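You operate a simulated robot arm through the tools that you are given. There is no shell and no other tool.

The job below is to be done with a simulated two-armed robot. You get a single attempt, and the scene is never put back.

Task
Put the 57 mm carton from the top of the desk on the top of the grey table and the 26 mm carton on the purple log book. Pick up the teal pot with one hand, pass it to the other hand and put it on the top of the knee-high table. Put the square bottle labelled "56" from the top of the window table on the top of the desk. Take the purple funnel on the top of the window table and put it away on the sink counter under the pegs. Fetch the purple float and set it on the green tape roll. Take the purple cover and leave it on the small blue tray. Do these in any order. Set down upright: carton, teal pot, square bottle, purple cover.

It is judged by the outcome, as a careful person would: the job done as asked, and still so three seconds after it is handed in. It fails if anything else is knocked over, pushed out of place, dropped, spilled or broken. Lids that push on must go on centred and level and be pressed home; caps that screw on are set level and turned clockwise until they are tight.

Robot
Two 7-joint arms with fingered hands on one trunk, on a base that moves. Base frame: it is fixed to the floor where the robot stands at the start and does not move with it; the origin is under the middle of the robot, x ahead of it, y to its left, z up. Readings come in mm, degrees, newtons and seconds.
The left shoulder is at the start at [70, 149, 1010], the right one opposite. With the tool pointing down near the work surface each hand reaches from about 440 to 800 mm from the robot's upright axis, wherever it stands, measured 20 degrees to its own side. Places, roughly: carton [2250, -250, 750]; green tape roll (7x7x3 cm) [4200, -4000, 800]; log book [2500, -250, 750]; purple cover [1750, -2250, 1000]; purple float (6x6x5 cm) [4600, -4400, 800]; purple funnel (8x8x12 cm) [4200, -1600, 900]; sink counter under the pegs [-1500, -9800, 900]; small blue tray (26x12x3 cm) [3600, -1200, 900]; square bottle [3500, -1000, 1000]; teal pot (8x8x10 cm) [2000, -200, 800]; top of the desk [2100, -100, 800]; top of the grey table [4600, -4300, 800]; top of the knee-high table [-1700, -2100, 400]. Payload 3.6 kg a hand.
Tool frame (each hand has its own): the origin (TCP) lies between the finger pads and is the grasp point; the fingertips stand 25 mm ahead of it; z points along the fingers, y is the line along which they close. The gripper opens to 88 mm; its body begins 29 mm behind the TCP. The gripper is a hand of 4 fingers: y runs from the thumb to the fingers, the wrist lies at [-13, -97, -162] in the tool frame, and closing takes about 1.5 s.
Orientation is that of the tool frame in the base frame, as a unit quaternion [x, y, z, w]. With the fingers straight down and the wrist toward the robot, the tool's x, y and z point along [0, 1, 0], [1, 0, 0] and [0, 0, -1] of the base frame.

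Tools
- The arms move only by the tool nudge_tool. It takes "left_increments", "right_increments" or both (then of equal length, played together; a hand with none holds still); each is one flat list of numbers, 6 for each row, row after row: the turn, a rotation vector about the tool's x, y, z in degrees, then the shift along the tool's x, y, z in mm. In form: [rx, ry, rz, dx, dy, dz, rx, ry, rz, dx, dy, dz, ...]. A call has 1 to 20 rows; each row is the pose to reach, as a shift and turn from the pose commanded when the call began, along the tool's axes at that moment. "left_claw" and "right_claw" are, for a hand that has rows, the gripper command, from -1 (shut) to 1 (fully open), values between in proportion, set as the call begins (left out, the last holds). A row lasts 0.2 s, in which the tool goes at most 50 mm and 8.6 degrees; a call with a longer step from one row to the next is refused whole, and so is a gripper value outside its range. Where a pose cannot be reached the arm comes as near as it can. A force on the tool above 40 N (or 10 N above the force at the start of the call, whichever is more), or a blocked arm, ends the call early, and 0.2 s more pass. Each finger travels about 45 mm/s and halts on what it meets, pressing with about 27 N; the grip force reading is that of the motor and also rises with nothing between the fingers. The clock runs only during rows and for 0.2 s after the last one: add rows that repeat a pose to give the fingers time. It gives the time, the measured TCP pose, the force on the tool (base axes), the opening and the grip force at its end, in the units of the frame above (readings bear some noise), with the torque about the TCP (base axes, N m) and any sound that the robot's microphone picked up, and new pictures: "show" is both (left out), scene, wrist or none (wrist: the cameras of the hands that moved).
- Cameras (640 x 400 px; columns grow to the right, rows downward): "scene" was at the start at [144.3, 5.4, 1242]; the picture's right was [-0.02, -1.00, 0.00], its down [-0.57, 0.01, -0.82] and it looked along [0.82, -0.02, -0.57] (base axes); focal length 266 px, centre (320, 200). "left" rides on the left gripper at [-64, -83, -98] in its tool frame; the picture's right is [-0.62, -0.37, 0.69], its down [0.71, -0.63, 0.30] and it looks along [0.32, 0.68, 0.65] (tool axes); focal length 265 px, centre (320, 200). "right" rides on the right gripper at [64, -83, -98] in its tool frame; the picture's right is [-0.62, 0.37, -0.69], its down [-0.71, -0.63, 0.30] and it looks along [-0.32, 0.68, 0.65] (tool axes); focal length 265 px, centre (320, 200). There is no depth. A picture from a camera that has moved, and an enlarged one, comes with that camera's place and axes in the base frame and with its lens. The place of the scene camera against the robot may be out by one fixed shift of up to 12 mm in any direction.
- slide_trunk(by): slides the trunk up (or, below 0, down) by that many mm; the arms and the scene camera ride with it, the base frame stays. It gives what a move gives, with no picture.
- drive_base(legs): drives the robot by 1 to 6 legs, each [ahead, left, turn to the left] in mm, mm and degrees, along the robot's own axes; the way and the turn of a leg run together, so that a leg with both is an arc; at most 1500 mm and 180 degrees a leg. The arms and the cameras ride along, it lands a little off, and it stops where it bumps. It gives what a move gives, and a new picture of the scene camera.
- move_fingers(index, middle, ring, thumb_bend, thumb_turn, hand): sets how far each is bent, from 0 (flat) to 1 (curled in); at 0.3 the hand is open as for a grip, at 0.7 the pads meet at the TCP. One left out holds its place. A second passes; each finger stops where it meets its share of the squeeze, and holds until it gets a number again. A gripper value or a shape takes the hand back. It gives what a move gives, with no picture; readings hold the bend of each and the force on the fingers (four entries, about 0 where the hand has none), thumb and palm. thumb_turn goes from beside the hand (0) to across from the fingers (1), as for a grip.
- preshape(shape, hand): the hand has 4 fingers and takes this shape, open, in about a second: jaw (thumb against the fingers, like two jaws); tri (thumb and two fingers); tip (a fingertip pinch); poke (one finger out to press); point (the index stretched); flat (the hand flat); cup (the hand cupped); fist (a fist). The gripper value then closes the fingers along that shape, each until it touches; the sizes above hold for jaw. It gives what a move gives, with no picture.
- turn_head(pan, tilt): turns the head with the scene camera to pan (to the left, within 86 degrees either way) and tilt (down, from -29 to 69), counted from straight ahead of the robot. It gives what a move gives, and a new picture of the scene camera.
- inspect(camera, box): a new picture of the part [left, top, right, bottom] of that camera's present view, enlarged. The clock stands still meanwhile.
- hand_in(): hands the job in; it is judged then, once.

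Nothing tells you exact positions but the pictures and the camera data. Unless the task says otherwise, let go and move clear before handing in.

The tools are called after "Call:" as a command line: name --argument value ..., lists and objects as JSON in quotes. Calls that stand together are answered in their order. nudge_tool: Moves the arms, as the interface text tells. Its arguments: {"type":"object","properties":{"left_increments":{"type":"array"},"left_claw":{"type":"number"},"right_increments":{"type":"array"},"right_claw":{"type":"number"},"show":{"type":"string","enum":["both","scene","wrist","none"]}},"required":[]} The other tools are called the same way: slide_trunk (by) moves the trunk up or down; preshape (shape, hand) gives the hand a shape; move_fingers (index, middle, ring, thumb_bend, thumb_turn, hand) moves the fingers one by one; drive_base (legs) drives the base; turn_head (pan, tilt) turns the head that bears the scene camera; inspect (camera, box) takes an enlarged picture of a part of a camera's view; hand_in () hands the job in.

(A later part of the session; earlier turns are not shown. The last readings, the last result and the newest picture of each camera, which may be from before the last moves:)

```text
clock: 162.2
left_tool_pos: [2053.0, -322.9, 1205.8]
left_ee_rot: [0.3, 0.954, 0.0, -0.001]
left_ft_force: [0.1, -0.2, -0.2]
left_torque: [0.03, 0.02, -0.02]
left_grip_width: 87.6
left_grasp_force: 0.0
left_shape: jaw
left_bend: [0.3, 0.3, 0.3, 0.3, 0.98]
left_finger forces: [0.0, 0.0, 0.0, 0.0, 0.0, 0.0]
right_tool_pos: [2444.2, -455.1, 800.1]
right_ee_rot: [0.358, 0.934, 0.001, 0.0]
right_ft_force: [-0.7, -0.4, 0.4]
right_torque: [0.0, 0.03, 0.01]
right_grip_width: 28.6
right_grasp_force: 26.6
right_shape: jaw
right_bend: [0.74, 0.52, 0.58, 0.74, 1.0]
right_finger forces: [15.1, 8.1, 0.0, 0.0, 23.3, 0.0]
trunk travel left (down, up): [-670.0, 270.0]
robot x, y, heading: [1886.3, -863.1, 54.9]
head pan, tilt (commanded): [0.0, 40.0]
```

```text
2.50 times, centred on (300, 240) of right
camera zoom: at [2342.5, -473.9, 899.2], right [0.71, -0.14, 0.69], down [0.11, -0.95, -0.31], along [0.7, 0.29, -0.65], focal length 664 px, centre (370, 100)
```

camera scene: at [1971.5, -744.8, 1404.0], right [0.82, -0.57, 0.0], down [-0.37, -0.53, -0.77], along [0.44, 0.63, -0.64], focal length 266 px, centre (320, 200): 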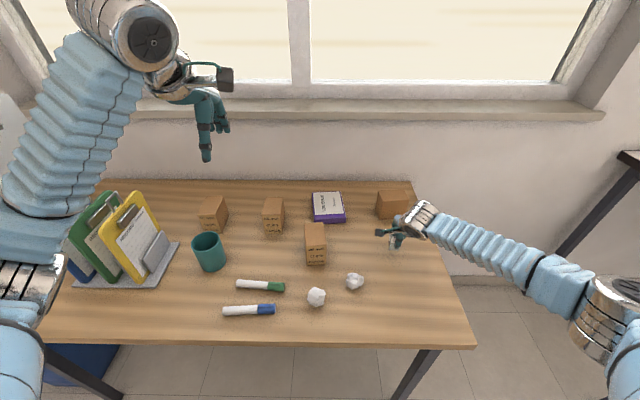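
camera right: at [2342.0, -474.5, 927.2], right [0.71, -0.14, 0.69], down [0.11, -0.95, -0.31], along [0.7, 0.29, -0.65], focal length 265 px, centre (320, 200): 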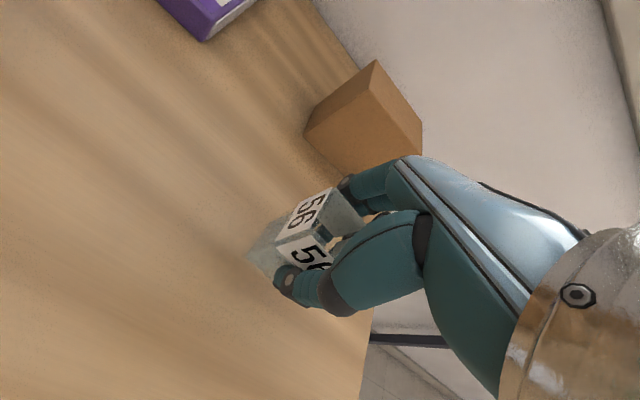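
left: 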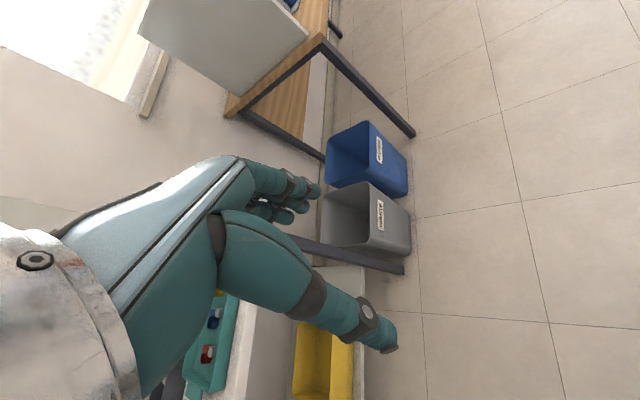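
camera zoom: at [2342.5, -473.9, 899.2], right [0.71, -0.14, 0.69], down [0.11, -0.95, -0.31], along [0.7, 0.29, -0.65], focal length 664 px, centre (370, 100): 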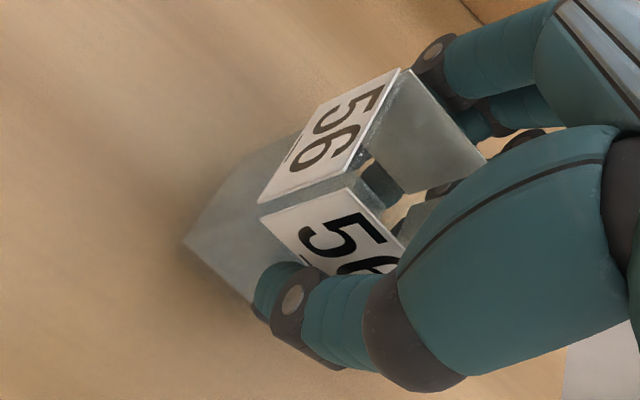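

Call:
nudge_tool --right_increments '[0, 0, 0, 0, 0, 1, 0, 0, 0, 0, 0, 2, 0, 0, 0, 0, 0, 2]' --show "none"

Call:
nudge_tool --right_increments '[0, 0, 0, 0, 0, 1, 0, 0, 0, 0, 0, 2, 0, 0, 0, 0, 0, 2]' --show "none"

```text
clock: 162.9
left_tool_pos: [2053.2, -322.4, 1204.9]
left_ee_rot: [0.3, 0.954, 0.001, 0.0]
left_ft_force: [-0.3, -0.6, -0.6]
left_torque: [0.02, 0.01, -0.03]
left_grip_width: 87.7
left_grasp_force: 0.1
left_shape: jaw
left_bend: [0.3, 0.3, 0.3, 0.3, 0.98]
left_finger forces: [0.1, 0.1, 0.1, 0.0, 0.1, 0.1]
right_tool_pos: [2445.6, -454.7, 798.0]
right_ee_rot: [0.359, 0.933, -0.001, -0.001]
right_ft_force: [-0.1, -0.2, 0.6]
right_torque: [-0.01, 0.01, -0.01]
right_grip_width: 28.8
right_grasp_force: 26.8
right_shape: jaw
right_bend: [0.74, 0.52, 0.58, 0.74, 1.0]
right_finger forces: [15.3, 8.0, 0.0, 0.0, 23.3, 0.0]
trunk travel left (down, up): [-670.0, 270.0]
robot x, y, heading: [1888.2, -861.0, 55.0]
head pan, tilt (commanded): [0.0, 40.0]
```

```text
clock: 163.8
left_tool_pos: [2052.7, -321.8, 1205.0]
left_ee_rot: [0.299, 0.954, 0.0, 0.001]
left_ft_force: [-0.3, -0.2, 0.2]
left_torque: [0.02, -0.01, 0.02]
left_grip_width: 87.9
left_grasp_force: 0.0
left_shape: jaw
left_bend: [0.3, 0.3, 0.3, 0.3, 0.98]
left_finger forces: [0.1, 0.0, 0.1, 0.1, 0.0, 0.0]
right_tool_pos: [2445.0, -454.6, 797.3]
right_ee_rot: [0.359, 0.933, 0.002, -0.001]
right_ft_force: [0.6, 0.6, 4.5]
right_torque: [0.04, -0.04, -0.03]
right_grip_width: 28.4
right_grasp_force: 26.9
right_shape: jaw
right_bend: [0.74, 0.52, 0.58, 0.75, 1.0]
right_finger forces: [15.7, 8.5, 0.0, 0.0, 23.5, 0.1]
trunk travel left (down, up): [-670.0, 270.0]
robot x, y, heading: [1885.4, -867.4, 55.2]
head pan, tilt (commanded): [0.0, 40.0]
```

Contact at 4.5 N. I release and rise clear.

Call:
nudge_tool --right_increments '[0, 0, 0, 0, 0, 0, 0, 0, 0, 0, 0, 0, 0, 0, 0, 0, 0, 0, 0, 0, 0, 0, 0, 0, 0, 0, 0, 0, 0, 0, 0, 0, 0, 0, 0, 0]' --right_claw 0.5 --show "wrist"

Call:
nudge_tool --right_increments '[0, 0, 0, 0, 0, -10, 0, 0, 0, 0, 0, -30, 0, 0, 0, 0, 0, -60, 0, 0, 0, 0, 0, -100, 0, 0, 0, 0, 0, -140, 0, 0, 0, 0, 0, -180, 0, 0, 0, 0, 0, -220, 0, 0, 0, 0, -30, -250, 0, 0, 0, 0, -70, -270, 0, 0, 0, 0, -110, -280, 0, 0, 0, 0, -110, -280]' --show "both"

Call:
inspect --camera "scene" --box '[320, 180, 460, 280]'

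```text
clock: 165.2
left_tool_pos: [2053.7, -322.9, 1205.5]
left_ee_rot: [0.3, 0.954, 0.001, 0.0]
left_ft_force: [-0.2, -0.6, 0.1]
left_torque: [-0.03, -0.01, 0.0]
left_grip_width: 87.7
left_grasp_force: 0.0
left_shape: jaw
left_bend: [0.3, 0.3, 0.3, 0.3, 0.98]
left_finger forces: [0.0, 0.1, 0.1, 0.0, 0.0, 0.1]
right_tool_pos: [2444.8, -455.8, 795.9]
right_ee_rot: [0.358, 0.934, 0.001, 0.0]
right_ft_force: [0.1, -0.2, 0.9]
right_torque: [0.0, -0.02, 0.03]
right_grip_width: 65.5
right_grasp_force: 0.1
right_shape: jaw
right_bend: [0.27, 0.36, 0.33, 0.54, 0.99]
right_finger forces: [0.0, 0.0, 0.0, 0.1, 0.1, 0.0]
trunk travel left (down, up): [-670.0, 270.0]
robot x, y, heading: [1890.2, -859.8, 55.0]
head pan, tilt (commanded): [0.0, 40.0]
camera right: at [2341.9, -475.1, 894.9], right [0.71, -0.14, 0.69], down [0.11, -0.95, -0.31], along [0.7, 0.29, -0.65], focal length 265 px, centre (320, 200)
```

right: 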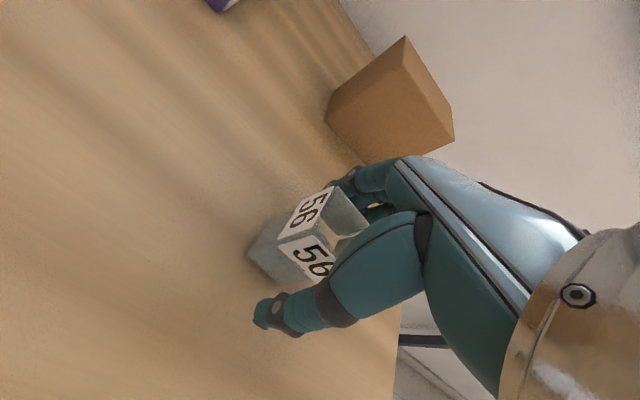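

```text
clock: 167.6
left_tool_pos: [2054.1, -321.6, 1204.4]
left_ee_rot: [0.3, 0.954, -0.002, 0.0]
left_ft_force: [0.2, 0.4, -0.3]
left_torque: [0.01, -0.01, 0.0]
left_grip_width: 87.8
left_grasp_force: 0.1
left_shape: jaw
left_bend: [0.3, 0.3, 0.3, 0.3, 0.98]
left_finger forces: [0.0, 0.1, 0.0, 0.0, 0.0, 0.0]
right_tool_pos: [2369.9, -535.4, 1074.9]
right_ee_rot: [0.359, 0.933, 0.0, 0.0]
right_ft_force: [0.5, 1.4, -0.2]
right_torque: [0.02, 0.03, -0.04]
right_grip_width: 65.9
right_grasp_force: 0.0
right_shape: jaw
right_bend: [0.27, 0.36, 0.33, 0.54, 0.99]
right_finger forces: [0.0, 0.0, 0.0, 0.0, 0.0, 0.0]
trunk travel left (down, up): [-670.0, 270.0]
robot x, y, heading: [1886.0, -867.7, 55.1]
head pan, tilt (commanded): [0.0, 40.0]
camera scene: at [1971.7, -744.6, 1404.0], right [0.82, -0.57, 0.0], down [-0.37, -0.53, -0.77], along [0.44, 0.63, -0.64], focal length 266 px, centre (320, 200)
camera right: at [2267.6, -555.1, 1174.4], right [0.71, -0.14, 0.69], down [0.11, -0.95, -0.3], along [0.7, 0.29, -0.65], focal length 265 px, centre (320, 200)
```

scene: 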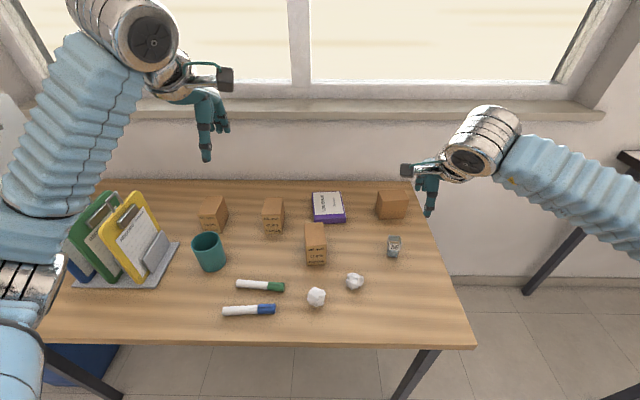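
right: 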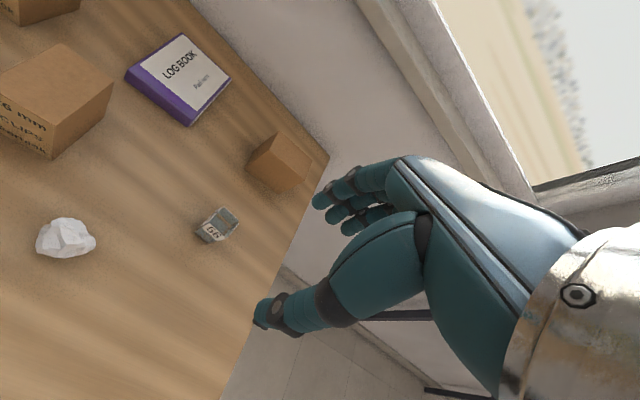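

```text
4.00 times, centred on (390, 230) of scene
camera zoom: at [1971.7, -744.6, 1404.0], right [0.82, -0.57, 0.0], down [-0.37, -0.53, -0.77], along [0.44, 0.63, -0.64], focal length 1064 px, centre (40, 80)
```

zoom: 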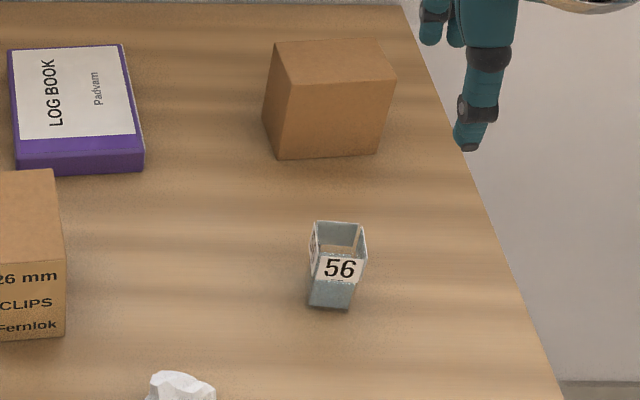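

Bottle 56 stands upright on the desk. Next the 26 mm carton (about 54×86×82 mm, top z≈838, centred near (2252,-320)) goes onto the log book (centre near (2399,-186), top ≈782) with the left hand; I first tuck the right hand away and move the base nearer.

Call:
nudge_tool --right_increments '[0, 0, -7, 0, -40, -20, 0, 0, -7, 0, -80, -40, 0, 0, -7, -20, -110, -70, 0, 0, -7, -40, -130, -100, 0, 0, -7, -60, -140, -130, 0, 0, -7, -60, -140, -150, 0, 0, -7, -60, -140, -150]' --right_claw 1 --show "none"

Call:
drive_base --legs '[[75, -30, -1]]'

Call:
slide_trunk --by -130

Call:
turn_head --pan 0 --tilt 45

```text
clock: 169.2
left_tool_pos: [2052.8, -322.9, 1206.1]
left_ee_rot: [0.3, 0.954, 0.001, 0.001]
left_ft_force: [0.3, -0.1, 0.3]
left_torque: [0.01, -0.01, 0.03]
left_grip_width: 87.7
left_grasp_force: 0.0
left_shape: jaw
left_bend: [0.3, 0.3, 0.3, 0.3, 0.98]
left_finger forces: [0.0, 0.0, 0.0, 0.0, 0.0, 0.1]
right_tool_pos: [2319.7, -682.0, 1227.9]
right_ee_rot: [0.3, 0.954, 0.001, -0.001]
right_ft_force: [-0.4, 0.7, 0.2]
right_torque: [-0.01, -0.01, 0.01]
right_grip_width: 87.7
right_grasp_force: 0.0
right_shape: jaw
right_bend: [0.3, 0.3, 0.3, 0.3, 0.98]
right_finger forces: [0.0, 0.1, 0.0, 0.0, 0.0, 0.0]
trunk travel left (down, up): [-670.0, 270.0]
robot x, y, heading: [1886.8, -861.9, 55.0]
head pan, tilt (commanded): [0.0, 40.0]
```

```text
clock: 170.8
left_tool_pos: [2129.2, -281.6, 1206.0]
left_ee_rot: [0.308, 0.951, 0.0, 0.0]
left_ft_force: [0.6, 0.7, -0.6]
left_torque: [0.03, 0.01, 0.0]
left_grip_width: 88.0
left_grasp_force: 0.1
left_shape: jaw
left_bend: [0.3, 0.3, 0.3, 0.3, 0.98]
left_finger forces: [0.0, 0.0, 0.0, 0.0, 0.0, 0.0]
right_tool_pos: [2390.4, -642.6, 1228.4]
right_ee_rot: [0.308, 0.951, 0.001, 0.0]
right_ft_force: [0.5, -0.4, 0.2]
right_torque: [0.03, 0.02, 0.01]
right_grip_width: 87.6
right_grasp_force: 0.1
right_shape: jaw
right_bend: [0.3, 0.3, 0.3, 0.3, 0.98]
right_finger forces: [0.0, 0.1, 0.0, 0.0, 0.1, 0.0]
trunk travel left (down, up): [-670.0, 270.0]
robot x, y, heading: [1957.8, -814.6, 54.0]
head pan, tilt (commanded): [0.0, 40.0]
camera scene: at [2043.8, -701.1, 1404.4], right [0.81, -0.59, 0.0], down [-0.38, -0.52, -0.77], along [0.45, 0.62, -0.64], focal length 266 px, centre (320, 200)
```

scene: 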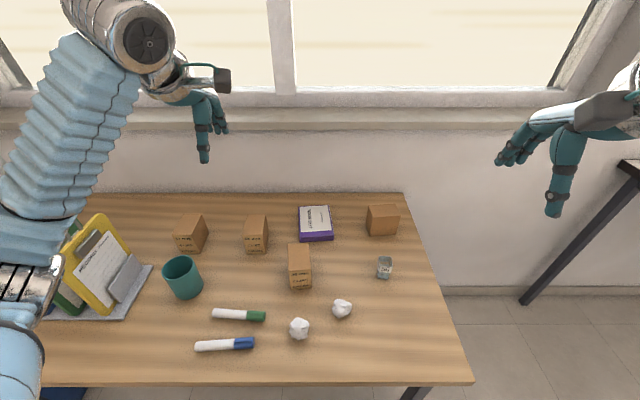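

```text
clock: 172.4
left_tool_pos: [2130.7, -281.4, 1076.4]
left_ee_rot: [0.308, 0.952, 0.0, 0.0]
left_ft_force: [-0.1, 0.2, 0.7]
left_torque: [0.02, -0.05, -0.01]
left_grip_width: 87.9
left_grasp_force: 0.1
left_shape: jaw
left_bend: [0.3, 0.3, 0.3, 0.3, 0.98]
left_finger forces: [0.0, 0.1, 0.0, 0.0, 0.0, 0.0]
right_tool_pos: [2391.7, -644.6, 1096.3]
right_ee_rot: [0.309, 0.951, 0.001, 0.0]
right_ft_force: [-0.3, -0.3, 0.4]
right_torque: [0.02, 0.01, -0.02]
right_grip_width: 87.8
right_grasp_force: 0.1
right_shape: jaw
right_bend: [0.3, 0.3, 0.3, 0.3, 0.98]
right_finger forces: [0.0, 0.0, 0.0, 0.0, 0.0, 0.1]
trunk travel left (down, up): [-540.0, 400.0]
robot x, y, heading: [1956.0, -817.1, 54.2]
head pan, tilt (commanded): [0.0, 40.0]
```

```text
clock: 173.0
left_tool_pos: [2131.0, -280.4, 1075.6]
left_ee_rot: [0.308, 0.952, 0.001, 0.0]
left_ft_force: [0.2, 0.5, -0.3]
left_torque: [0.0, 0.01, -0.03]
left_grip_width: 87.8
left_grasp_force: 0.1
left_shape: jaw
left_bend: [0.3, 0.3, 0.3, 0.3, 0.98]
left_finger forces: [0.0, 0.0, 0.0, 0.1, 0.1, 0.0]
right_tool_pos: [2392.1, -644.0, 1097.3]
right_ee_rot: [0.309, 0.951, 0.001, 0.0]
right_ft_force: [0.2, -0.2, -1.1]
right_torque: [0.01, 0.01, 0.01]
right_grip_width: 87.4
right_grasp_force: 0.0
right_shape: jaw
right_bend: [0.3, 0.3, 0.3, 0.3, 0.98]
right_finger forces: [0.0, 0.1, 0.0, 0.1, 0.0, 0.0]
trunk travel left (down, up): [-540.0, 400.0]
robot x, y, heading: [1961.1, -818.0, 53.9]
head pan, tilt (commanded): [0.0, 45.0]
camera scene: at [2042.6, -703.2, 1266.9], right [0.81, -0.59, 0.0], down [-0.42, -0.57, -0.71], along [0.42, 0.57, -0.71], focal length 266 px, centre (320, 200)
```

scene: 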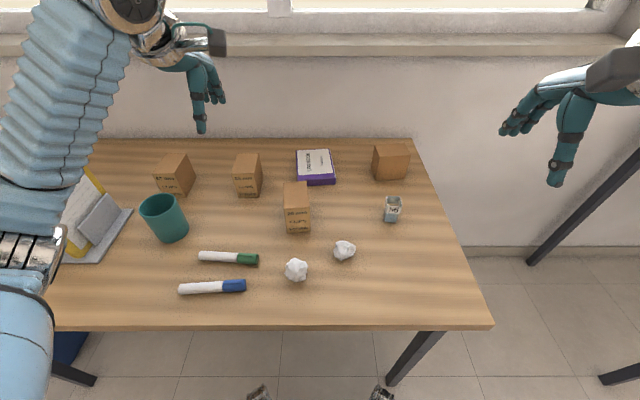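

The base's front feet reach about 340 mm ahead, and it fits under the desk. Now I turn the left hand so its fingers will close across the 26 mm carton's width, with the wrist to the left.

Call:
nudge_tool --left_increments '[0, 0, 8.3, 0, 0, 0, 0, 0, 16.6, 0, 0, 0, 0, 0, 24.9, 0, 0, 0, 0, 0, 33.2, 0, 0, 0, 0, 0, 41.5, 0, 0, 0, 0, 0, 49.8, 0, 0, 0, 0, 0, 58.1, 0, 0, 0, 0, 0, 66.4, 0, 0, 0, 0, 0, 74.7, 0, 0, 0, 0, 0, 83, 0, 0, 0, 0, 0, 83, 0, 0, 0]' --left_claw 1 --show "both"

```text
clock: 175.4
left_tool_pos: [2130.6, -281.9, 1076.2]
left_ee_rot: [0.861, 0.508, 0.0, 0.0]
left_ft_force: [0.1, 0.1, 0.4]
left_torque: [0.01, -0.02, 0.02]
left_grip_width: 87.8
left_grasp_force: 0.1
left_shape: jaw
left_bend: [0.3, 0.3, 0.3, 0.3, 0.98]
left_finger forces: [0.0, 0.1, 0.0, 0.0, 0.0, 0.0]
right_tool_pos: [2392.6, -642.7, 1097.7]
right_ee_rot: [0.309, 0.951, 0.001, 0.0]
right_ft_force: [0.5, -0.3, -0.1]
right_torque: [0.04, -0.02, 0.02]
right_grip_width: 87.8
right_grasp_force: 0.0
right_shape: jaw
right_bend: [0.3, 0.3, 0.3, 0.3, 0.98]
right_finger forces: [0.0, 0.1, 0.0, 0.0, 0.1, 0.0]
trunk travel left (down, up): [-540.0, 400.0]
robot x, y, heading: [1956.9, -820.8, 53.8]
head pan, tilt (commanded): [0.0, 45.0]
camera scene: at [2042.0, -703.2, 1266.9], right [0.81, -0.59, 0.0], down [-0.42, -0.57, -0.71], along [0.42, 0.57, -0.71], focal length 266 px, centre (320, 200)
camera left: at [2026.3, -295.5, 1174.0], right [-0.62, -0.36, -0.69], down [-0.2, 0.93, -0.3], along [0.75, -0.05, -0.65], focal length 265 px, centre (320, 200)
```

scene: 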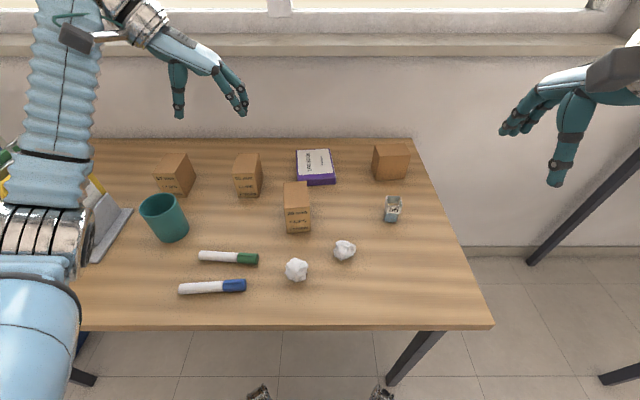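
left: 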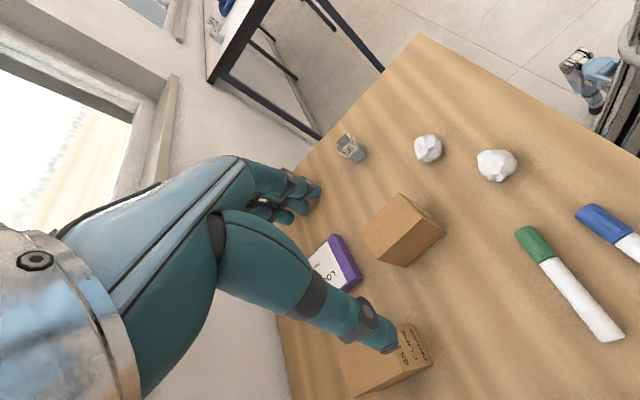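

The turn worked. I now tilt the left hand 30° forward and bring it to a point above and before the 26 mm carton.

Call:
nudge_tool --left_increments '[0, 6, 0, -9.5, 25, 31, 0, 12, 0, -19, 50, 62, 0, 18, 0, -28.5, 75, 93, 0, 24, 0, -38, 100, 124, 0, 30, 0, -47.3, 124.5, 155, 0, 30, 0, -47.3, 124.5, 155]' --left_claw 1 --show "both"

Call:
inspect --camera "scene" --box '[220, 120, 380, 260]'

Call:
inspect --camera "left" --box '[220, 150, 460, 370]'

```text
clock: 176.8
left_tool_pos: [2216.3, -383.1, 925.4]
left_ee_rot: [0.832, 0.49, 0.223, -0.131]
left_ft_force: [0.5, -0.5, 0.0]
left_torque: [-0.01, 0.03, -0.02]
left_grip_width: 87.8
left_grasp_force: 0.1
left_shape: jaw
left_bend: [0.3, 0.3, 0.3, 0.3, 0.98]
left_finger forces: [0.1, 0.1, 0.0, 0.0, 0.0, 0.1]
right_tool_pos: [2390.9, -642.2, 1096.5]
right_ee_rot: [0.308, 0.951, 0.001, 0.001]
right_ft_force: [-0.2, -0.5, -0.3]
right_torque: [-0.01, -0.01, 0.0]
right_grip_width: 87.8
right_grasp_force: 0.1
right_shape: jaw
right_bend: [0.3, 0.3, 0.3, 0.3, 0.98]
right_finger forces: [0.0, 0.1, 0.0, 0.1, 0.1, 0.1]
trunk travel left (down, up): [-540.0, 400.0]
robot x, y, heading: [1956.6, -816.0, 54.2]
head pan, tilt (commanded): [0.0, 45.0]
camera scene: at [2042.3, -702.8, 1266.8], right [0.81, -0.59, 0.0], down [-0.42, -0.57, -0.71], along [0.42, 0.57, -0.71], focal length 266 px, centre (320, 200)
camera left: at [2093.3, -434.1, 978.2], right [-0.41, 0.01, -0.91], down [-0.18, 0.98, 0.09], along [0.89, 0.2, -0.4], focal length 265 px, centre (320, 200)
```

scene: 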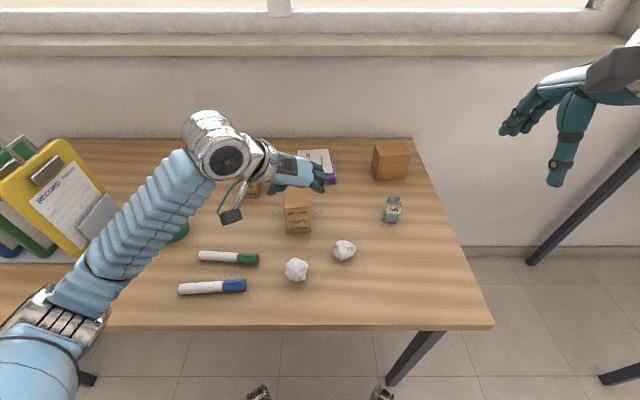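
left: 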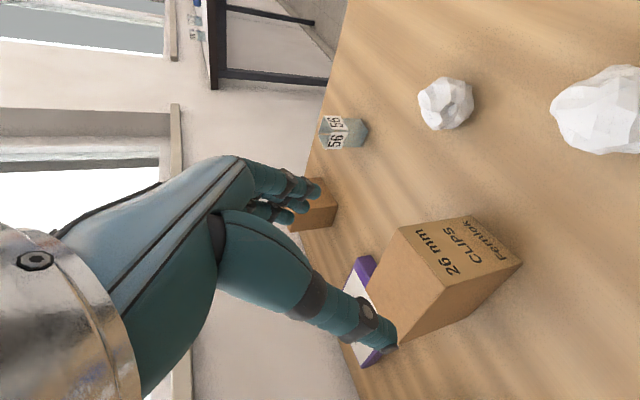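

```text
2.86 times, centred on (300, 190) of scene
camera zoom: at [2042.3, -702.8, 1266.8], right [0.81, -0.59, 0.0], down [-0.42, -0.57, -0.71], along [0.42, 0.57, -0.71], focal length 760 px, centre (377, 229)
```

zoom: 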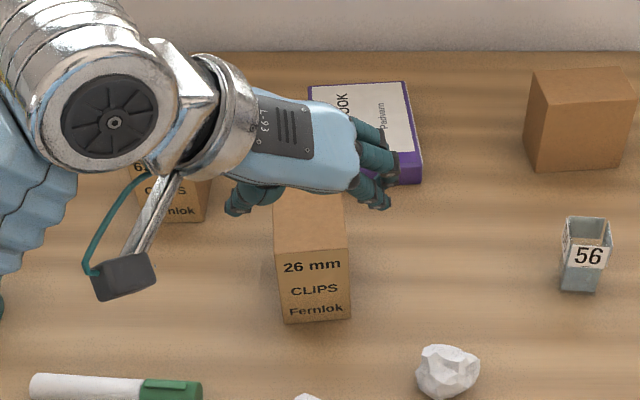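

```text
1.82 times, centred on (340, 260) of left
camera zoom: at [2093.3, -434.1, 978.2], right [-0.41, 0.01, -0.91], down [-0.18, 0.98, 0.09], along [0.89, 0.2, -0.4], focal length 483 px, centre (284, 91)
```

zoom: 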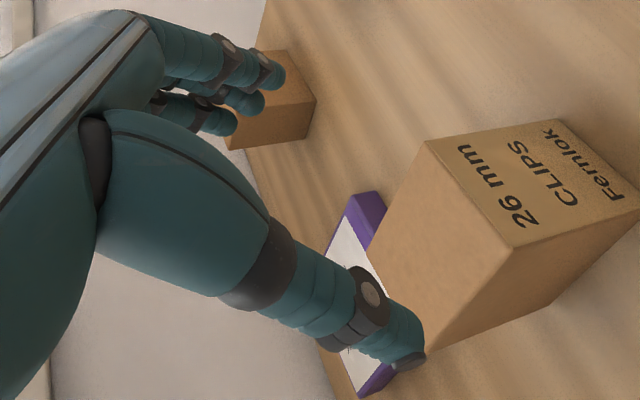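

Re-measured from the wrist camera, the carton agrees within 2 mm. I slide in along the tilted finger direction to straddle it.

Call:
nudge_tool --left_increments '[0, 0, 0, -1, -0.5, 30, 0, 0, 0, -2, -1, 60, 0, 0, 0, -3, -1.5, 90, 0, 0, 0, -4, -1.6, 112, 0, 0, 0, -4, -1.6, 112]' --left_claw 1 --show "both"

Call:
inspect --camera "scene" --box '[220, 120, 380, 260]'

```text
clock: 178.0
left_tool_pos: [2243.1, -334.0, 821.7]
left_ee_rot: [0.832, 0.491, 0.224, -0.131]
left_ft_force: [1.7, -1.0, 4.6]
left_torque: [-0.1, 0.01, -0.03]
left_grip_width: 87.9
left_grasp_force: 0.0
left_shape: jaw
left_bend: [0.29, 0.3, 0.3, 0.3, 0.98]
left_finger forces: [3.2, 0.1, 0.0, 0.1, 1.1, 0.1]
right_tool_pos: [2391.0, -643.8, 1096.8]
right_ee_rot: [0.309, 0.951, 0.001, 0.0]
right_ft_force: [-0.2, 0.2, 0.0]
right_torque: [0.01, 0.0, -0.01]
right_grip_width: 87.6
right_grasp_force: 0.1
right_shape: jaw
right_bend: [0.3, 0.3, 0.3, 0.3, 0.98]
right_finger forces: [0.0, 0.0, 0.0, 0.0, 0.1, 0.0]
trunk travel left (down, up): [-540.0, 400.0]
robot x, y, heading: [1956.8, -816.8, 53.9]
head pan, tilt (commanded): [0.0, 45.0]
camera scene: at [2042.1, -703.8, 1267.0], right [0.81, -0.59, 0.0], down [-0.42, -0.57, -0.71], along [0.42, 0.57, -0.71], focal length 266 px, centre (320, 200)
camera left: at [2118.5, -384.9, 874.2], right [-0.41, 0.01, -0.91], down [-0.18, 0.98, 0.09], along [0.89, 0.2, -0.4], focal length 265 px, centre (320, 200)
```

scene: 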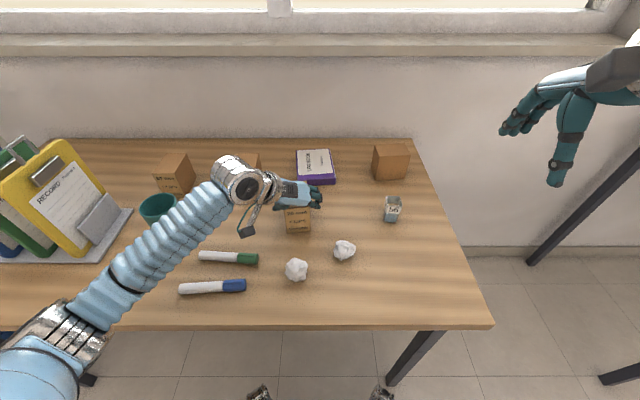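
left: 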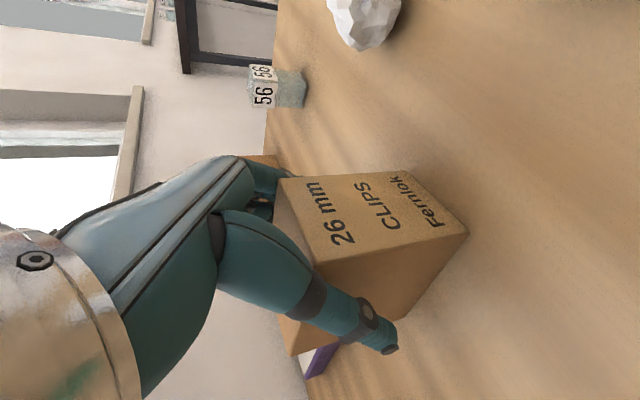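

```text
2.86 times, centred on (300, 190) of scene
camera zoom: at [2042.1, -703.8, 1267.0], right [0.81, -0.59, 0.0], down [-0.42, -0.57, -0.71], along [0.42, 0.57, -0.71], focal length 760 px, centre (377, 229)
```

zoom: 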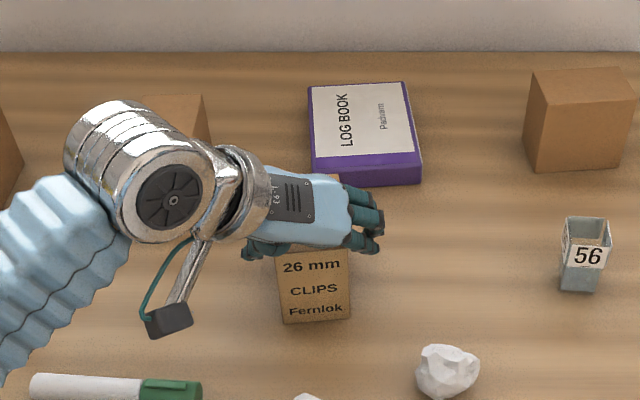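

There is a slight touch (4.6 N) at the index finger; I back off 7 mm along the fingers, then close gently.

Call:
nudge_tool --left_increments '[0, 0, 0, 0, 0, -7, 0, 0, 0, 0, 0, -7]' --show "none"

Call:
nudge_tool --left_increments '[0, 0, 0, 0, 0, 0, 0, 0, 0, 0, 0, 0, 0, 0, 0, 0, 0, 0, 0, 0, 0, 0, 0, 0, 0, 0, 0, 0, 0, 0, 0, 0, 0, 0, 0, 0, 0, 0, 0, 0, 0, 0, 0, 0, 0, 0, 0, 0]' --left_claw -1 --show "both"

Call:
inspect --camera "scene" --box '[220, 120, 380, 260]'

```text
clock: 178.6
left_tool_pos: [2240.2, -337.9, 826.0]
left_ee_rot: [0.832, 0.491, 0.222, -0.132]
left_ft_force: [-0.6, -0.1, 0.2]
left_torque: [0.0, -0.02, -0.01]
left_grip_width: 88.1
left_grasp_force: 0.0
left_shape: jaw
left_bend: [0.3, 0.3, 0.3, 0.3, 0.98]
left_finger forces: [0.0, 0.1, 0.0, 0.1, 0.0, 0.0]
right_tool_pos: [2392.0, -644.1, 1097.1]
right_ee_rot: [0.309, 0.951, 0.0, 0.0]
right_ft_force: [0.1, 0.1, -0.5]
right_torque: [0.05, -0.01, -0.01]
right_grip_width: 87.9
right_grasp_force: 0.0
right_shape: jaw
right_bend: [0.3, 0.3, 0.3, 0.3, 0.98]
right_finger forces: [0.0, 0.1, 0.0, 0.1, 0.1, 0.0]
trunk travel left (down, up): [-540.0, 400.0]
robot x, y, heading: [1958.6, -816.4, 54.1]
head pan, tilt (commanded): [0.0, 45.0]
```

```text
clock: 180.4
left_tool_pos: [2240.4, -336.1, 826.4]
left_ee_rot: [0.832, 0.491, 0.223, -0.132]
left_ft_force: [0.2, 0.7, 0.1]
left_torque: [0.03, 0.03, -0.05]
left_grip_width: 52.0
left_grasp_force: 26.5
left_shape: jaw
left_bend: [0.74, 0.41, 0.37, 0.65, 1.0]
left_finger forces: [13.8, 7.4, 3.3, 0.0, 24.9, 0.0]
right_tool_pos: [2391.3, -641.9, 1096.7]
right_ee_rot: [0.309, 0.951, 0.001, 0.001]
right_ft_force: [0.3, 0.0, 0.0]
right_torque: [0.0, -0.01, 0.02]
right_grip_width: 88.0
right_grasp_force: 0.0
right_shape: jaw
right_bend: [0.3, 0.3, 0.3, 0.3, 0.98]
right_finger forces: [0.0, 0.1, 0.1, 0.1, 0.0, 0.0]
trunk travel left (down, up): [-540.0, 400.0]
robot x, y, heading: [1956.8, -814.9, 54.0]
head pan, tilt (commanded): [0.0, 45.0]
camera scene: at [2042.4, -703.0, 1266.8], right [0.81, -0.59, 0.0], down [-0.42, -0.57, -0.71], along [0.42, 0.57, -0.71], focal length 266 px, centre (320, 200)
camera left: at [2115.9, -387.8, 879.7], right [-0.41, 0.01, -0.91], down [-0.18, 0.98, 0.09], along [0.89, 0.2, -0.4], focal length 265 px, centre (320, 200)
```

scene: 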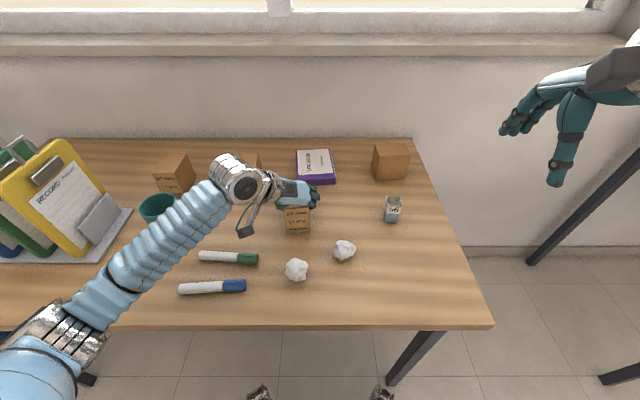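
left: 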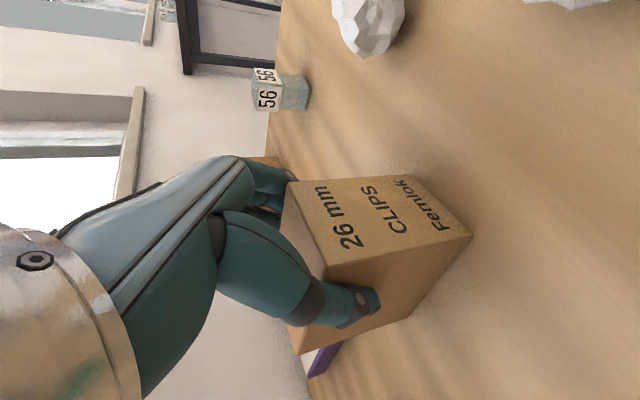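

```text
2.86 times, centred on (300, 190) of scene
camera zoom: at [2042.4, -703.0, 1266.8], right [0.81, -0.59, 0.0], down [-0.42, -0.57, -0.71], along [0.42, 0.57, -0.71], focal length 760 px, centre (377, 229)
```

zoom: 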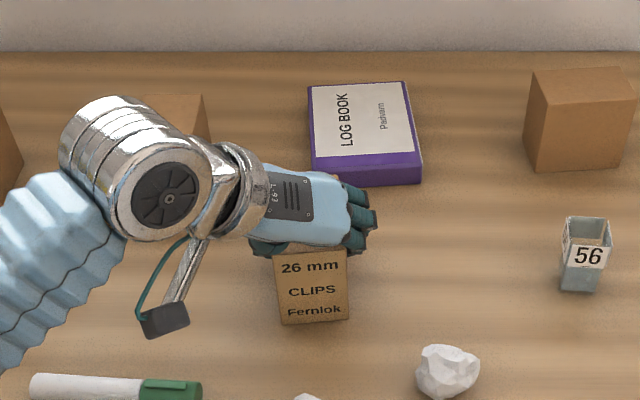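

Grip is firm. I lift straight up 70 mm (in the tilted tool axes) and check the carton.

Call:
nudge_tool --left_increments '[0, 0, 0, 5, 0, -8.6, 0, 0, 0, 12.5, 0, -21.6, 0, 0, 0, 22.5, 0, -38.9, 0, 0, 0, 35, 0, -60.5, 0, 0, 0, 35, 0, -60.5]' --show "both"

Call:
inspect --camera "scene" --box '[220, 120, 380, 260]'

```text
clock: 181.6
left_tool_pos: [2236.7, -338.7, 896.8]
left_ee_rot: [0.832, 0.491, 0.222, -0.132]
left_ft_force: [0.7, -0.5, -3.2]
left_torque: [-0.06, 0.05, -0.04]
left_grip_width: 51.8
left_grasp_force: 26.4
left_shape: jaw
left_bend: [0.29, 0.41, 0.38, 0.65, 0.99]
left_finger forces: [14.4, 7.2, 3.1, 0.0, 24.9, 0.1]
right_tool_pos: [2391.7, -642.9, 1097.1]
right_ee_rot: [0.31, 0.951, 0.0, 0.001]
right_ft_force: [0.8, -0.4, -0.4]
right_torque: [-0.01, 0.01, 0.01]
right_grip_width: 87.7
right_grasp_force: 0.1
right_shape: jaw
right_bend: [0.3, 0.3, 0.3, 0.3, 0.98]
right_finger forces: [0.0, 0.0, 0.0, 0.1, 0.0, 0.0]
trunk travel left (down, up): [-540.0, 400.0]
robot x, y, heading: [1958.6, -815.7, 54.1]
head pan, tilt (commanded): [0.0, 45.0]
camera scene: at [2042.6, -702.6, 1266.8], right [0.81, -0.59, 0.0], down [-0.42, -0.57, -0.71], along [0.42, 0.57, -0.71], focal length 266 px, centre (320, 200)
camera left: at [2113.4, -389.4, 949.4], right [-0.42, 0.01, -0.91], down [-0.18, 0.98, 0.09], along [0.89, 0.2, -0.41], focal length 265 px, centre (320, 200)
```

scene: 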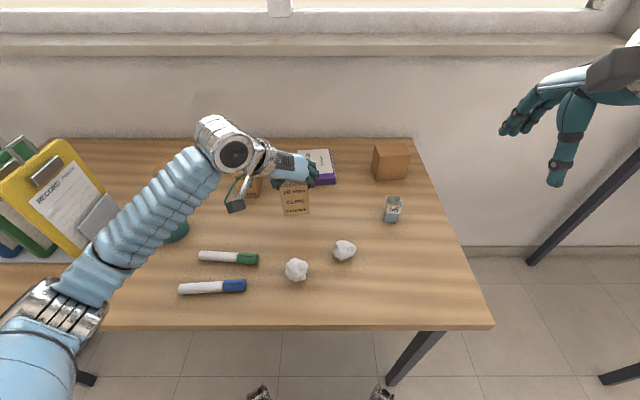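
left: 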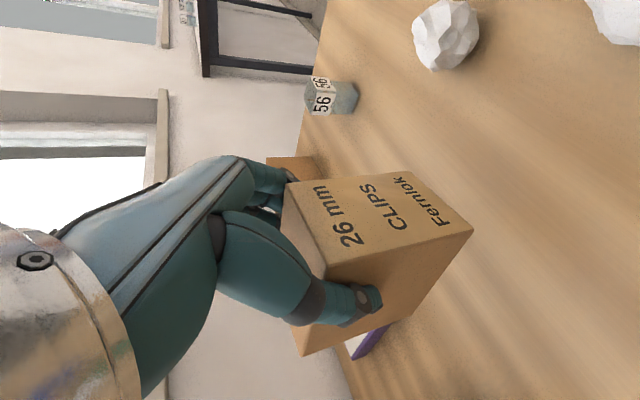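

```text
2.86 times, centred on (300, 190) of scene
camera zoom: at [2042.6, -702.6, 1266.8], right [0.81, -0.59, 0.0], down [-0.42, -0.57, -0.71], along [0.42, 0.57, -0.71], focal length 760 px, centre (377, 229)
```

zoom: 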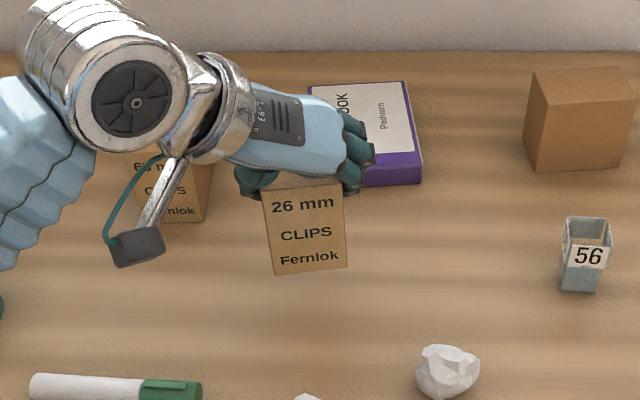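

The carton hangs upright, about 3 N. I carry it over the log book at height.

Call:
nudge_tool --left_increments '[0, 0, 0, 31.6, 13.4, 18.2, 0, 0, 0, 63.2, 26.8, 36.4, 0, 0, 0, 94.7, 40.3, 54.7, 0, 0, 0, 126.3, 53.7, 72.9, 0, 0, 0, 157.9, 67.1, 91.1, 0, 0, 0, 157.9, 67.1, 91.1]' --show "both"

Call:
inspect --camera "scene" --box '[240, 110, 400, 220]'

```text
clock: 183.0
left_tool_pos: [2385.6, -207.4, 894.7]
left_ee_rot: [0.832, 0.492, 0.222, -0.129]
left_ft_force: [0.0, 0.3, -2.7]
left_torque: [-0.09, 0.0, -0.04]
left_grip_width: 51.5
left_grasp_force: 26.8
left_shape: jaw
left_bend: [0.29, 0.42, 0.4, 0.65, 0.97]
left_finger forces: [14.6, 7.0, 3.9, 0.0, 25.9, 0.0]
right_tool_pos: [2388.5, -638.6, 1096.5]
right_ee_rot: [0.308, 0.951, -0.002, 0.001]
right_ft_force: [-1.3, 1.1, -0.2]
right_torque: [-0.07, -0.01, 0.0]
right_grip_width: 87.6
right_grasp_force: 0.1
right_shape: jaw
right_bend: [0.3, 0.3, 0.3, 0.3, 0.98]
right_finger forces: [0.0, 0.0, 0.0, 0.0, 0.1, 0.0]
trunk travel left (down, up): [-540.0, 400.0]
robot x, y, heading: [1958.0, -819.0, 54.1]
head pan, tilt (commanded): [0.0, 45.0]
camera scene: at [2040.4, -697.9, 1266.5], right [0.81, -0.59, 0.0], down [-0.41, -0.58, -0.71], along [0.42, 0.57, -0.71], focal length 266 px, centre (320, 200)
camera left: at [2261.8, -257.4, 947.1], right [-0.41, 0.01, -0.91], down [-0.18, 0.98, 0.09], along [0.89, 0.2, -0.4], focal length 265 px, centre (320, 200)
```

scene: 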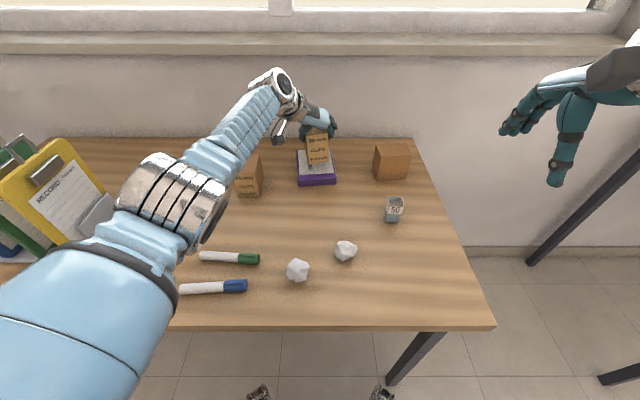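
left: 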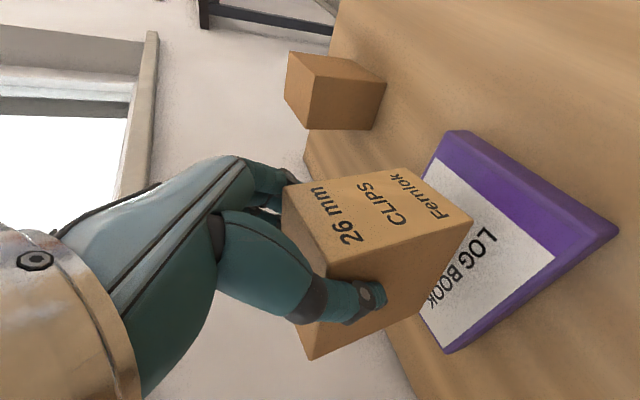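

```text
3.64 times, centred on (320, 165) of scene
camera zoom: at [2040.4, -697.9, 1266.5], right [0.81, -0.59, 0.0], down [-0.41, -0.58, -0.71], along [0.42, 0.57, -0.71], focal length 967 px, centre (320, 327)
```

zoom: 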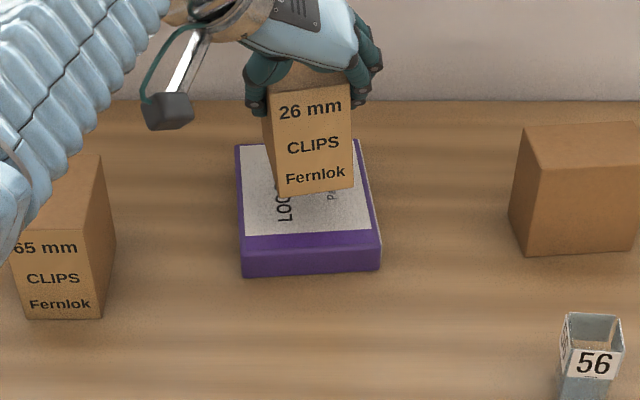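

The carton is centred over the log book. I lower it most of the way, then in small steps.

Call:
nudge_tool --left_increments '[0, 0, 0, -5, 0, 8.6, 0, 0, 0, -10, 0, 17.3, 0, 0, 0, -15, 0, 26, 0, 0, 0, -18, 0, 31.1, 0, 0, 0, -18, 0, 31.1]' --show "none"

Call:
nudge_tool --left_increments '[0, 0, 0, -1, 0, 1.7, 0, 0, 0, -2, 0, 3.4, 0, 0, 0, -2, 0, 3.4]' --show "none"

Call:
inspect --camera "scene" --box '[240, 110, 400, 220]'

```text
clock: 184.2
left_tool_pos: [2384.7, -210.4, 859.6]
left_ee_rot: [0.832, 0.491, 0.222, -0.132]
left_ft_force: [0.2, 0.3, -1.8]
left_torque: [-0.03, 0.03, 0.0]
left_grip_width: 51.5
left_grasp_force: 27.0
left_shape: jaw
left_bend: [0.29, 0.42, 0.4, 0.65, 0.97]
left_finger forces: [14.7, 7.1, 3.9, 0.1, 25.8, 0.1]
right_tool_pos: [2391.7, -641.2, 1097.2]
right_ee_rot: [0.309, 0.951, 0.0, 0.0]
right_ft_force: [-0.6, -0.6, -0.5]
right_torque: [-0.03, 0.0, 0.0]
right_grip_width: 87.7
right_grasp_force: 0.2
right_shape: jaw
right_bend: [0.3, 0.3, 0.3, 0.3, 0.98]
right_finger forces: [0.0, 0.1, 0.1, 0.1, 0.0, 0.1]
trunk travel left (down, up): [-540.0, 400.0]
robot x, y, heading: [1955.8, -816.4, 54.2]
head pan, tilt (commanded): [0.0, 45.0]
```

```text
clock: 185.0
left_tool_pos: [2385.8, -212.9, 856.1]
left_ee_rot: [0.832, 0.491, 0.223, -0.131]
left_ft_force: [-0.4, -0.6, -0.8]
left_torque: [-0.01, 0.02, -0.05]
left_grip_width: 51.3
left_grasp_force: 27.0
left_shape: jaw
left_bend: [0.29, 0.42, 0.4, 0.65, 0.97]
left_finger forces: [14.6, 7.4, 4.1, 0.0, 25.7, 0.0]
right_tool_pos: [2391.7, -643.0, 1097.7]
right_ee_rot: [0.309, 0.951, 0.001, 0.0]
right_ft_force: [0.7, 0.2, -0.9]
right_torque: [0.0, 0.01, 0.02]
right_grip_width: 87.7
right_grasp_force: 0.1
right_shape: jaw
right_bend: [0.3, 0.3, 0.3, 0.3, 0.98]
right_finger forces: [0.1, 0.0, 0.0, 0.0, 0.1, 0.1]
trunk travel left (down, up): [-540.0, 400.0]
robot x, y, heading: [1959.7, -818.2, 54.2]
head pan, tilt (commanded): [0.0, 45.0]
```

```text
3.64 times, centred on (320, 165) of scene
camera zoom: at [2042.5, -702.9, 1266.8], right [0.81, -0.59, 0.0], down [-0.42, -0.57, -0.71], along [0.42, 0.57, -0.71], focal length 967 px, centre (320, 327)
```

zoom: 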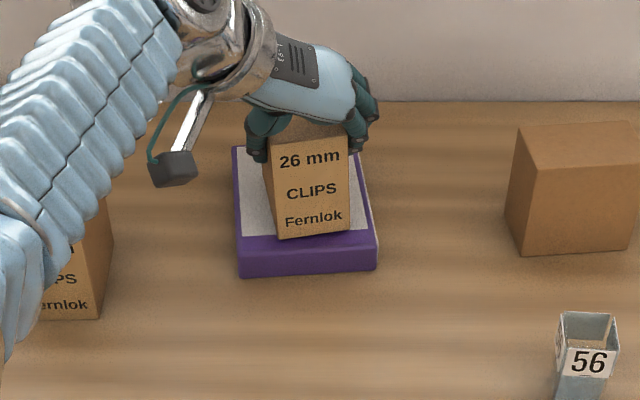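

Call:
nudge_tool --left_increments '[0, 0, 0, -1, 0, 1.7, 0, 0, 0, -1, 0, 1.7]' --show "none"

Call:
nudge_tool --left_increments '[0, 0, 0, -1, 0, 1.7, 0, 0, 0, -1, 0, 1.7]' --show "none"

Call:
nudge_tool --left_increments '[0, 0, 0, -1, 0, 1.7, 0, 0, 0, -1, 0, 1.7]' --show "none"

```text
clock: 185.6
left_tool_pos: [2385.0, -211.0, 854.8]
left_ee_rot: [0.832, 0.491, 0.222, -0.131]
left_ft_force: [-0.5, -1.3, 0.2]
left_torque: [0.03, 0.05, 0.05]
left_grip_width: 51.3
left_grasp_force: 26.6
left_shape: jaw
left_bend: [0.29, 0.42, 0.39, 0.65, 0.97]
left_finger forces: [14.4, 7.4, 4.1, 0.0, 25.9, 0.0]
right_tool_pos: [2391.9, -642.9, 1097.0]
right_ee_rot: [0.309, 0.951, 0.001, 0.0]
right_ft_force: [0.1, 0.2, 0.2]
right_torque: [0.0, 0.02, -0.01]
right_grip_width: 87.5
right_grasp_force: 0.0
right_shape: jaw
right_bend: [0.3, 0.3, 0.3, 0.3, 0.98]
right_finger forces: [0.1, 0.1, 0.0, 0.1, 0.1, 0.0]
trunk travel left (down, up): [-540.0, 400.0]
robot x, y, heading: [1959.8, -817.5, 54.1]
head pan, tilt (commanded): [0.0, 45.0]
```

```text
clock: 186.2
left_tool_pos: [2385.7, -213.1, 853.6]
left_ee_rot: [0.832, 0.491, 0.224, -0.132]
left_ft_force: [0.9, -1.2, 3.2]
left_torque: [0.07, 0.07, 0.06]
left_grip_width: 51.3
left_grasp_force: 27.3
left_shape: jaw
left_bend: [0.29, 0.42, 0.39, 0.65, 0.98]
left_finger forces: [14.6, 7.9, 4.2, 0.0, 26.0, 0.0]
right_tool_pos: [2391.9, -644.0, 1097.2]
right_ee_rot: [0.309, 0.951, 0.001, -0.001]
right_ft_force: [0.4, 0.9, -0.6]
right_torque: [-0.03, -0.01, 0.01]
right_grip_width: 87.4
right_grasp_force: 0.0
right_shape: jaw
right_bend: [0.3, 0.3, 0.3, 0.3, 0.98]
right_finger forces: [0.0, 0.1, 0.1, 0.0, 0.0, 0.1]
trunk travel left (down, up): [-540.0, 400.0]
robot x, y, heading: [1957.8, -813.0, 54.0]
head pan, tilt (commanded): [0.0, 45.0]
```

```text
clock: 186.8
left_tool_pos: [2386.1, -212.1, 854.0]
left_ee_rot: [0.831, 0.491, 0.225, -0.133]
left_ft_force: [-0.3, 0.4, 7.0]
left_torque: [0.16, 0.13, 0.13]
left_grip_width: 51.4
left_grasp_force: 26.7
left_shape: jaw
left_bend: [0.29, 0.42, 0.39, 0.65, 0.98]
left_finger forces: [15.2, 8.1, 4.4, 0.0, 26.4, 0.1]
right_tool_pos: [2390.8, -643.7, 1097.7]
right_ee_rot: [0.309, 0.951, 0.002, -0.001]
right_ft_force: [0.3, 0.0, -0.5]
right_torque: [0.0, 0.05, 0.01]
right_grip_width: 87.7
right_grasp_force: 0.1
right_shape: jaw
right_bend: [0.3, 0.3, 0.3, 0.3, 0.98]
right_finger forces: [0.1, 0.0, 0.1, 0.1, 0.1, 0.1]
trunk travel left (down, up): [-540.0, 400.0]
robot x, y, heading: [1958.2, -817.1, 54.1]
head pan, tilt (commanded): [0.0, 45.0]
```

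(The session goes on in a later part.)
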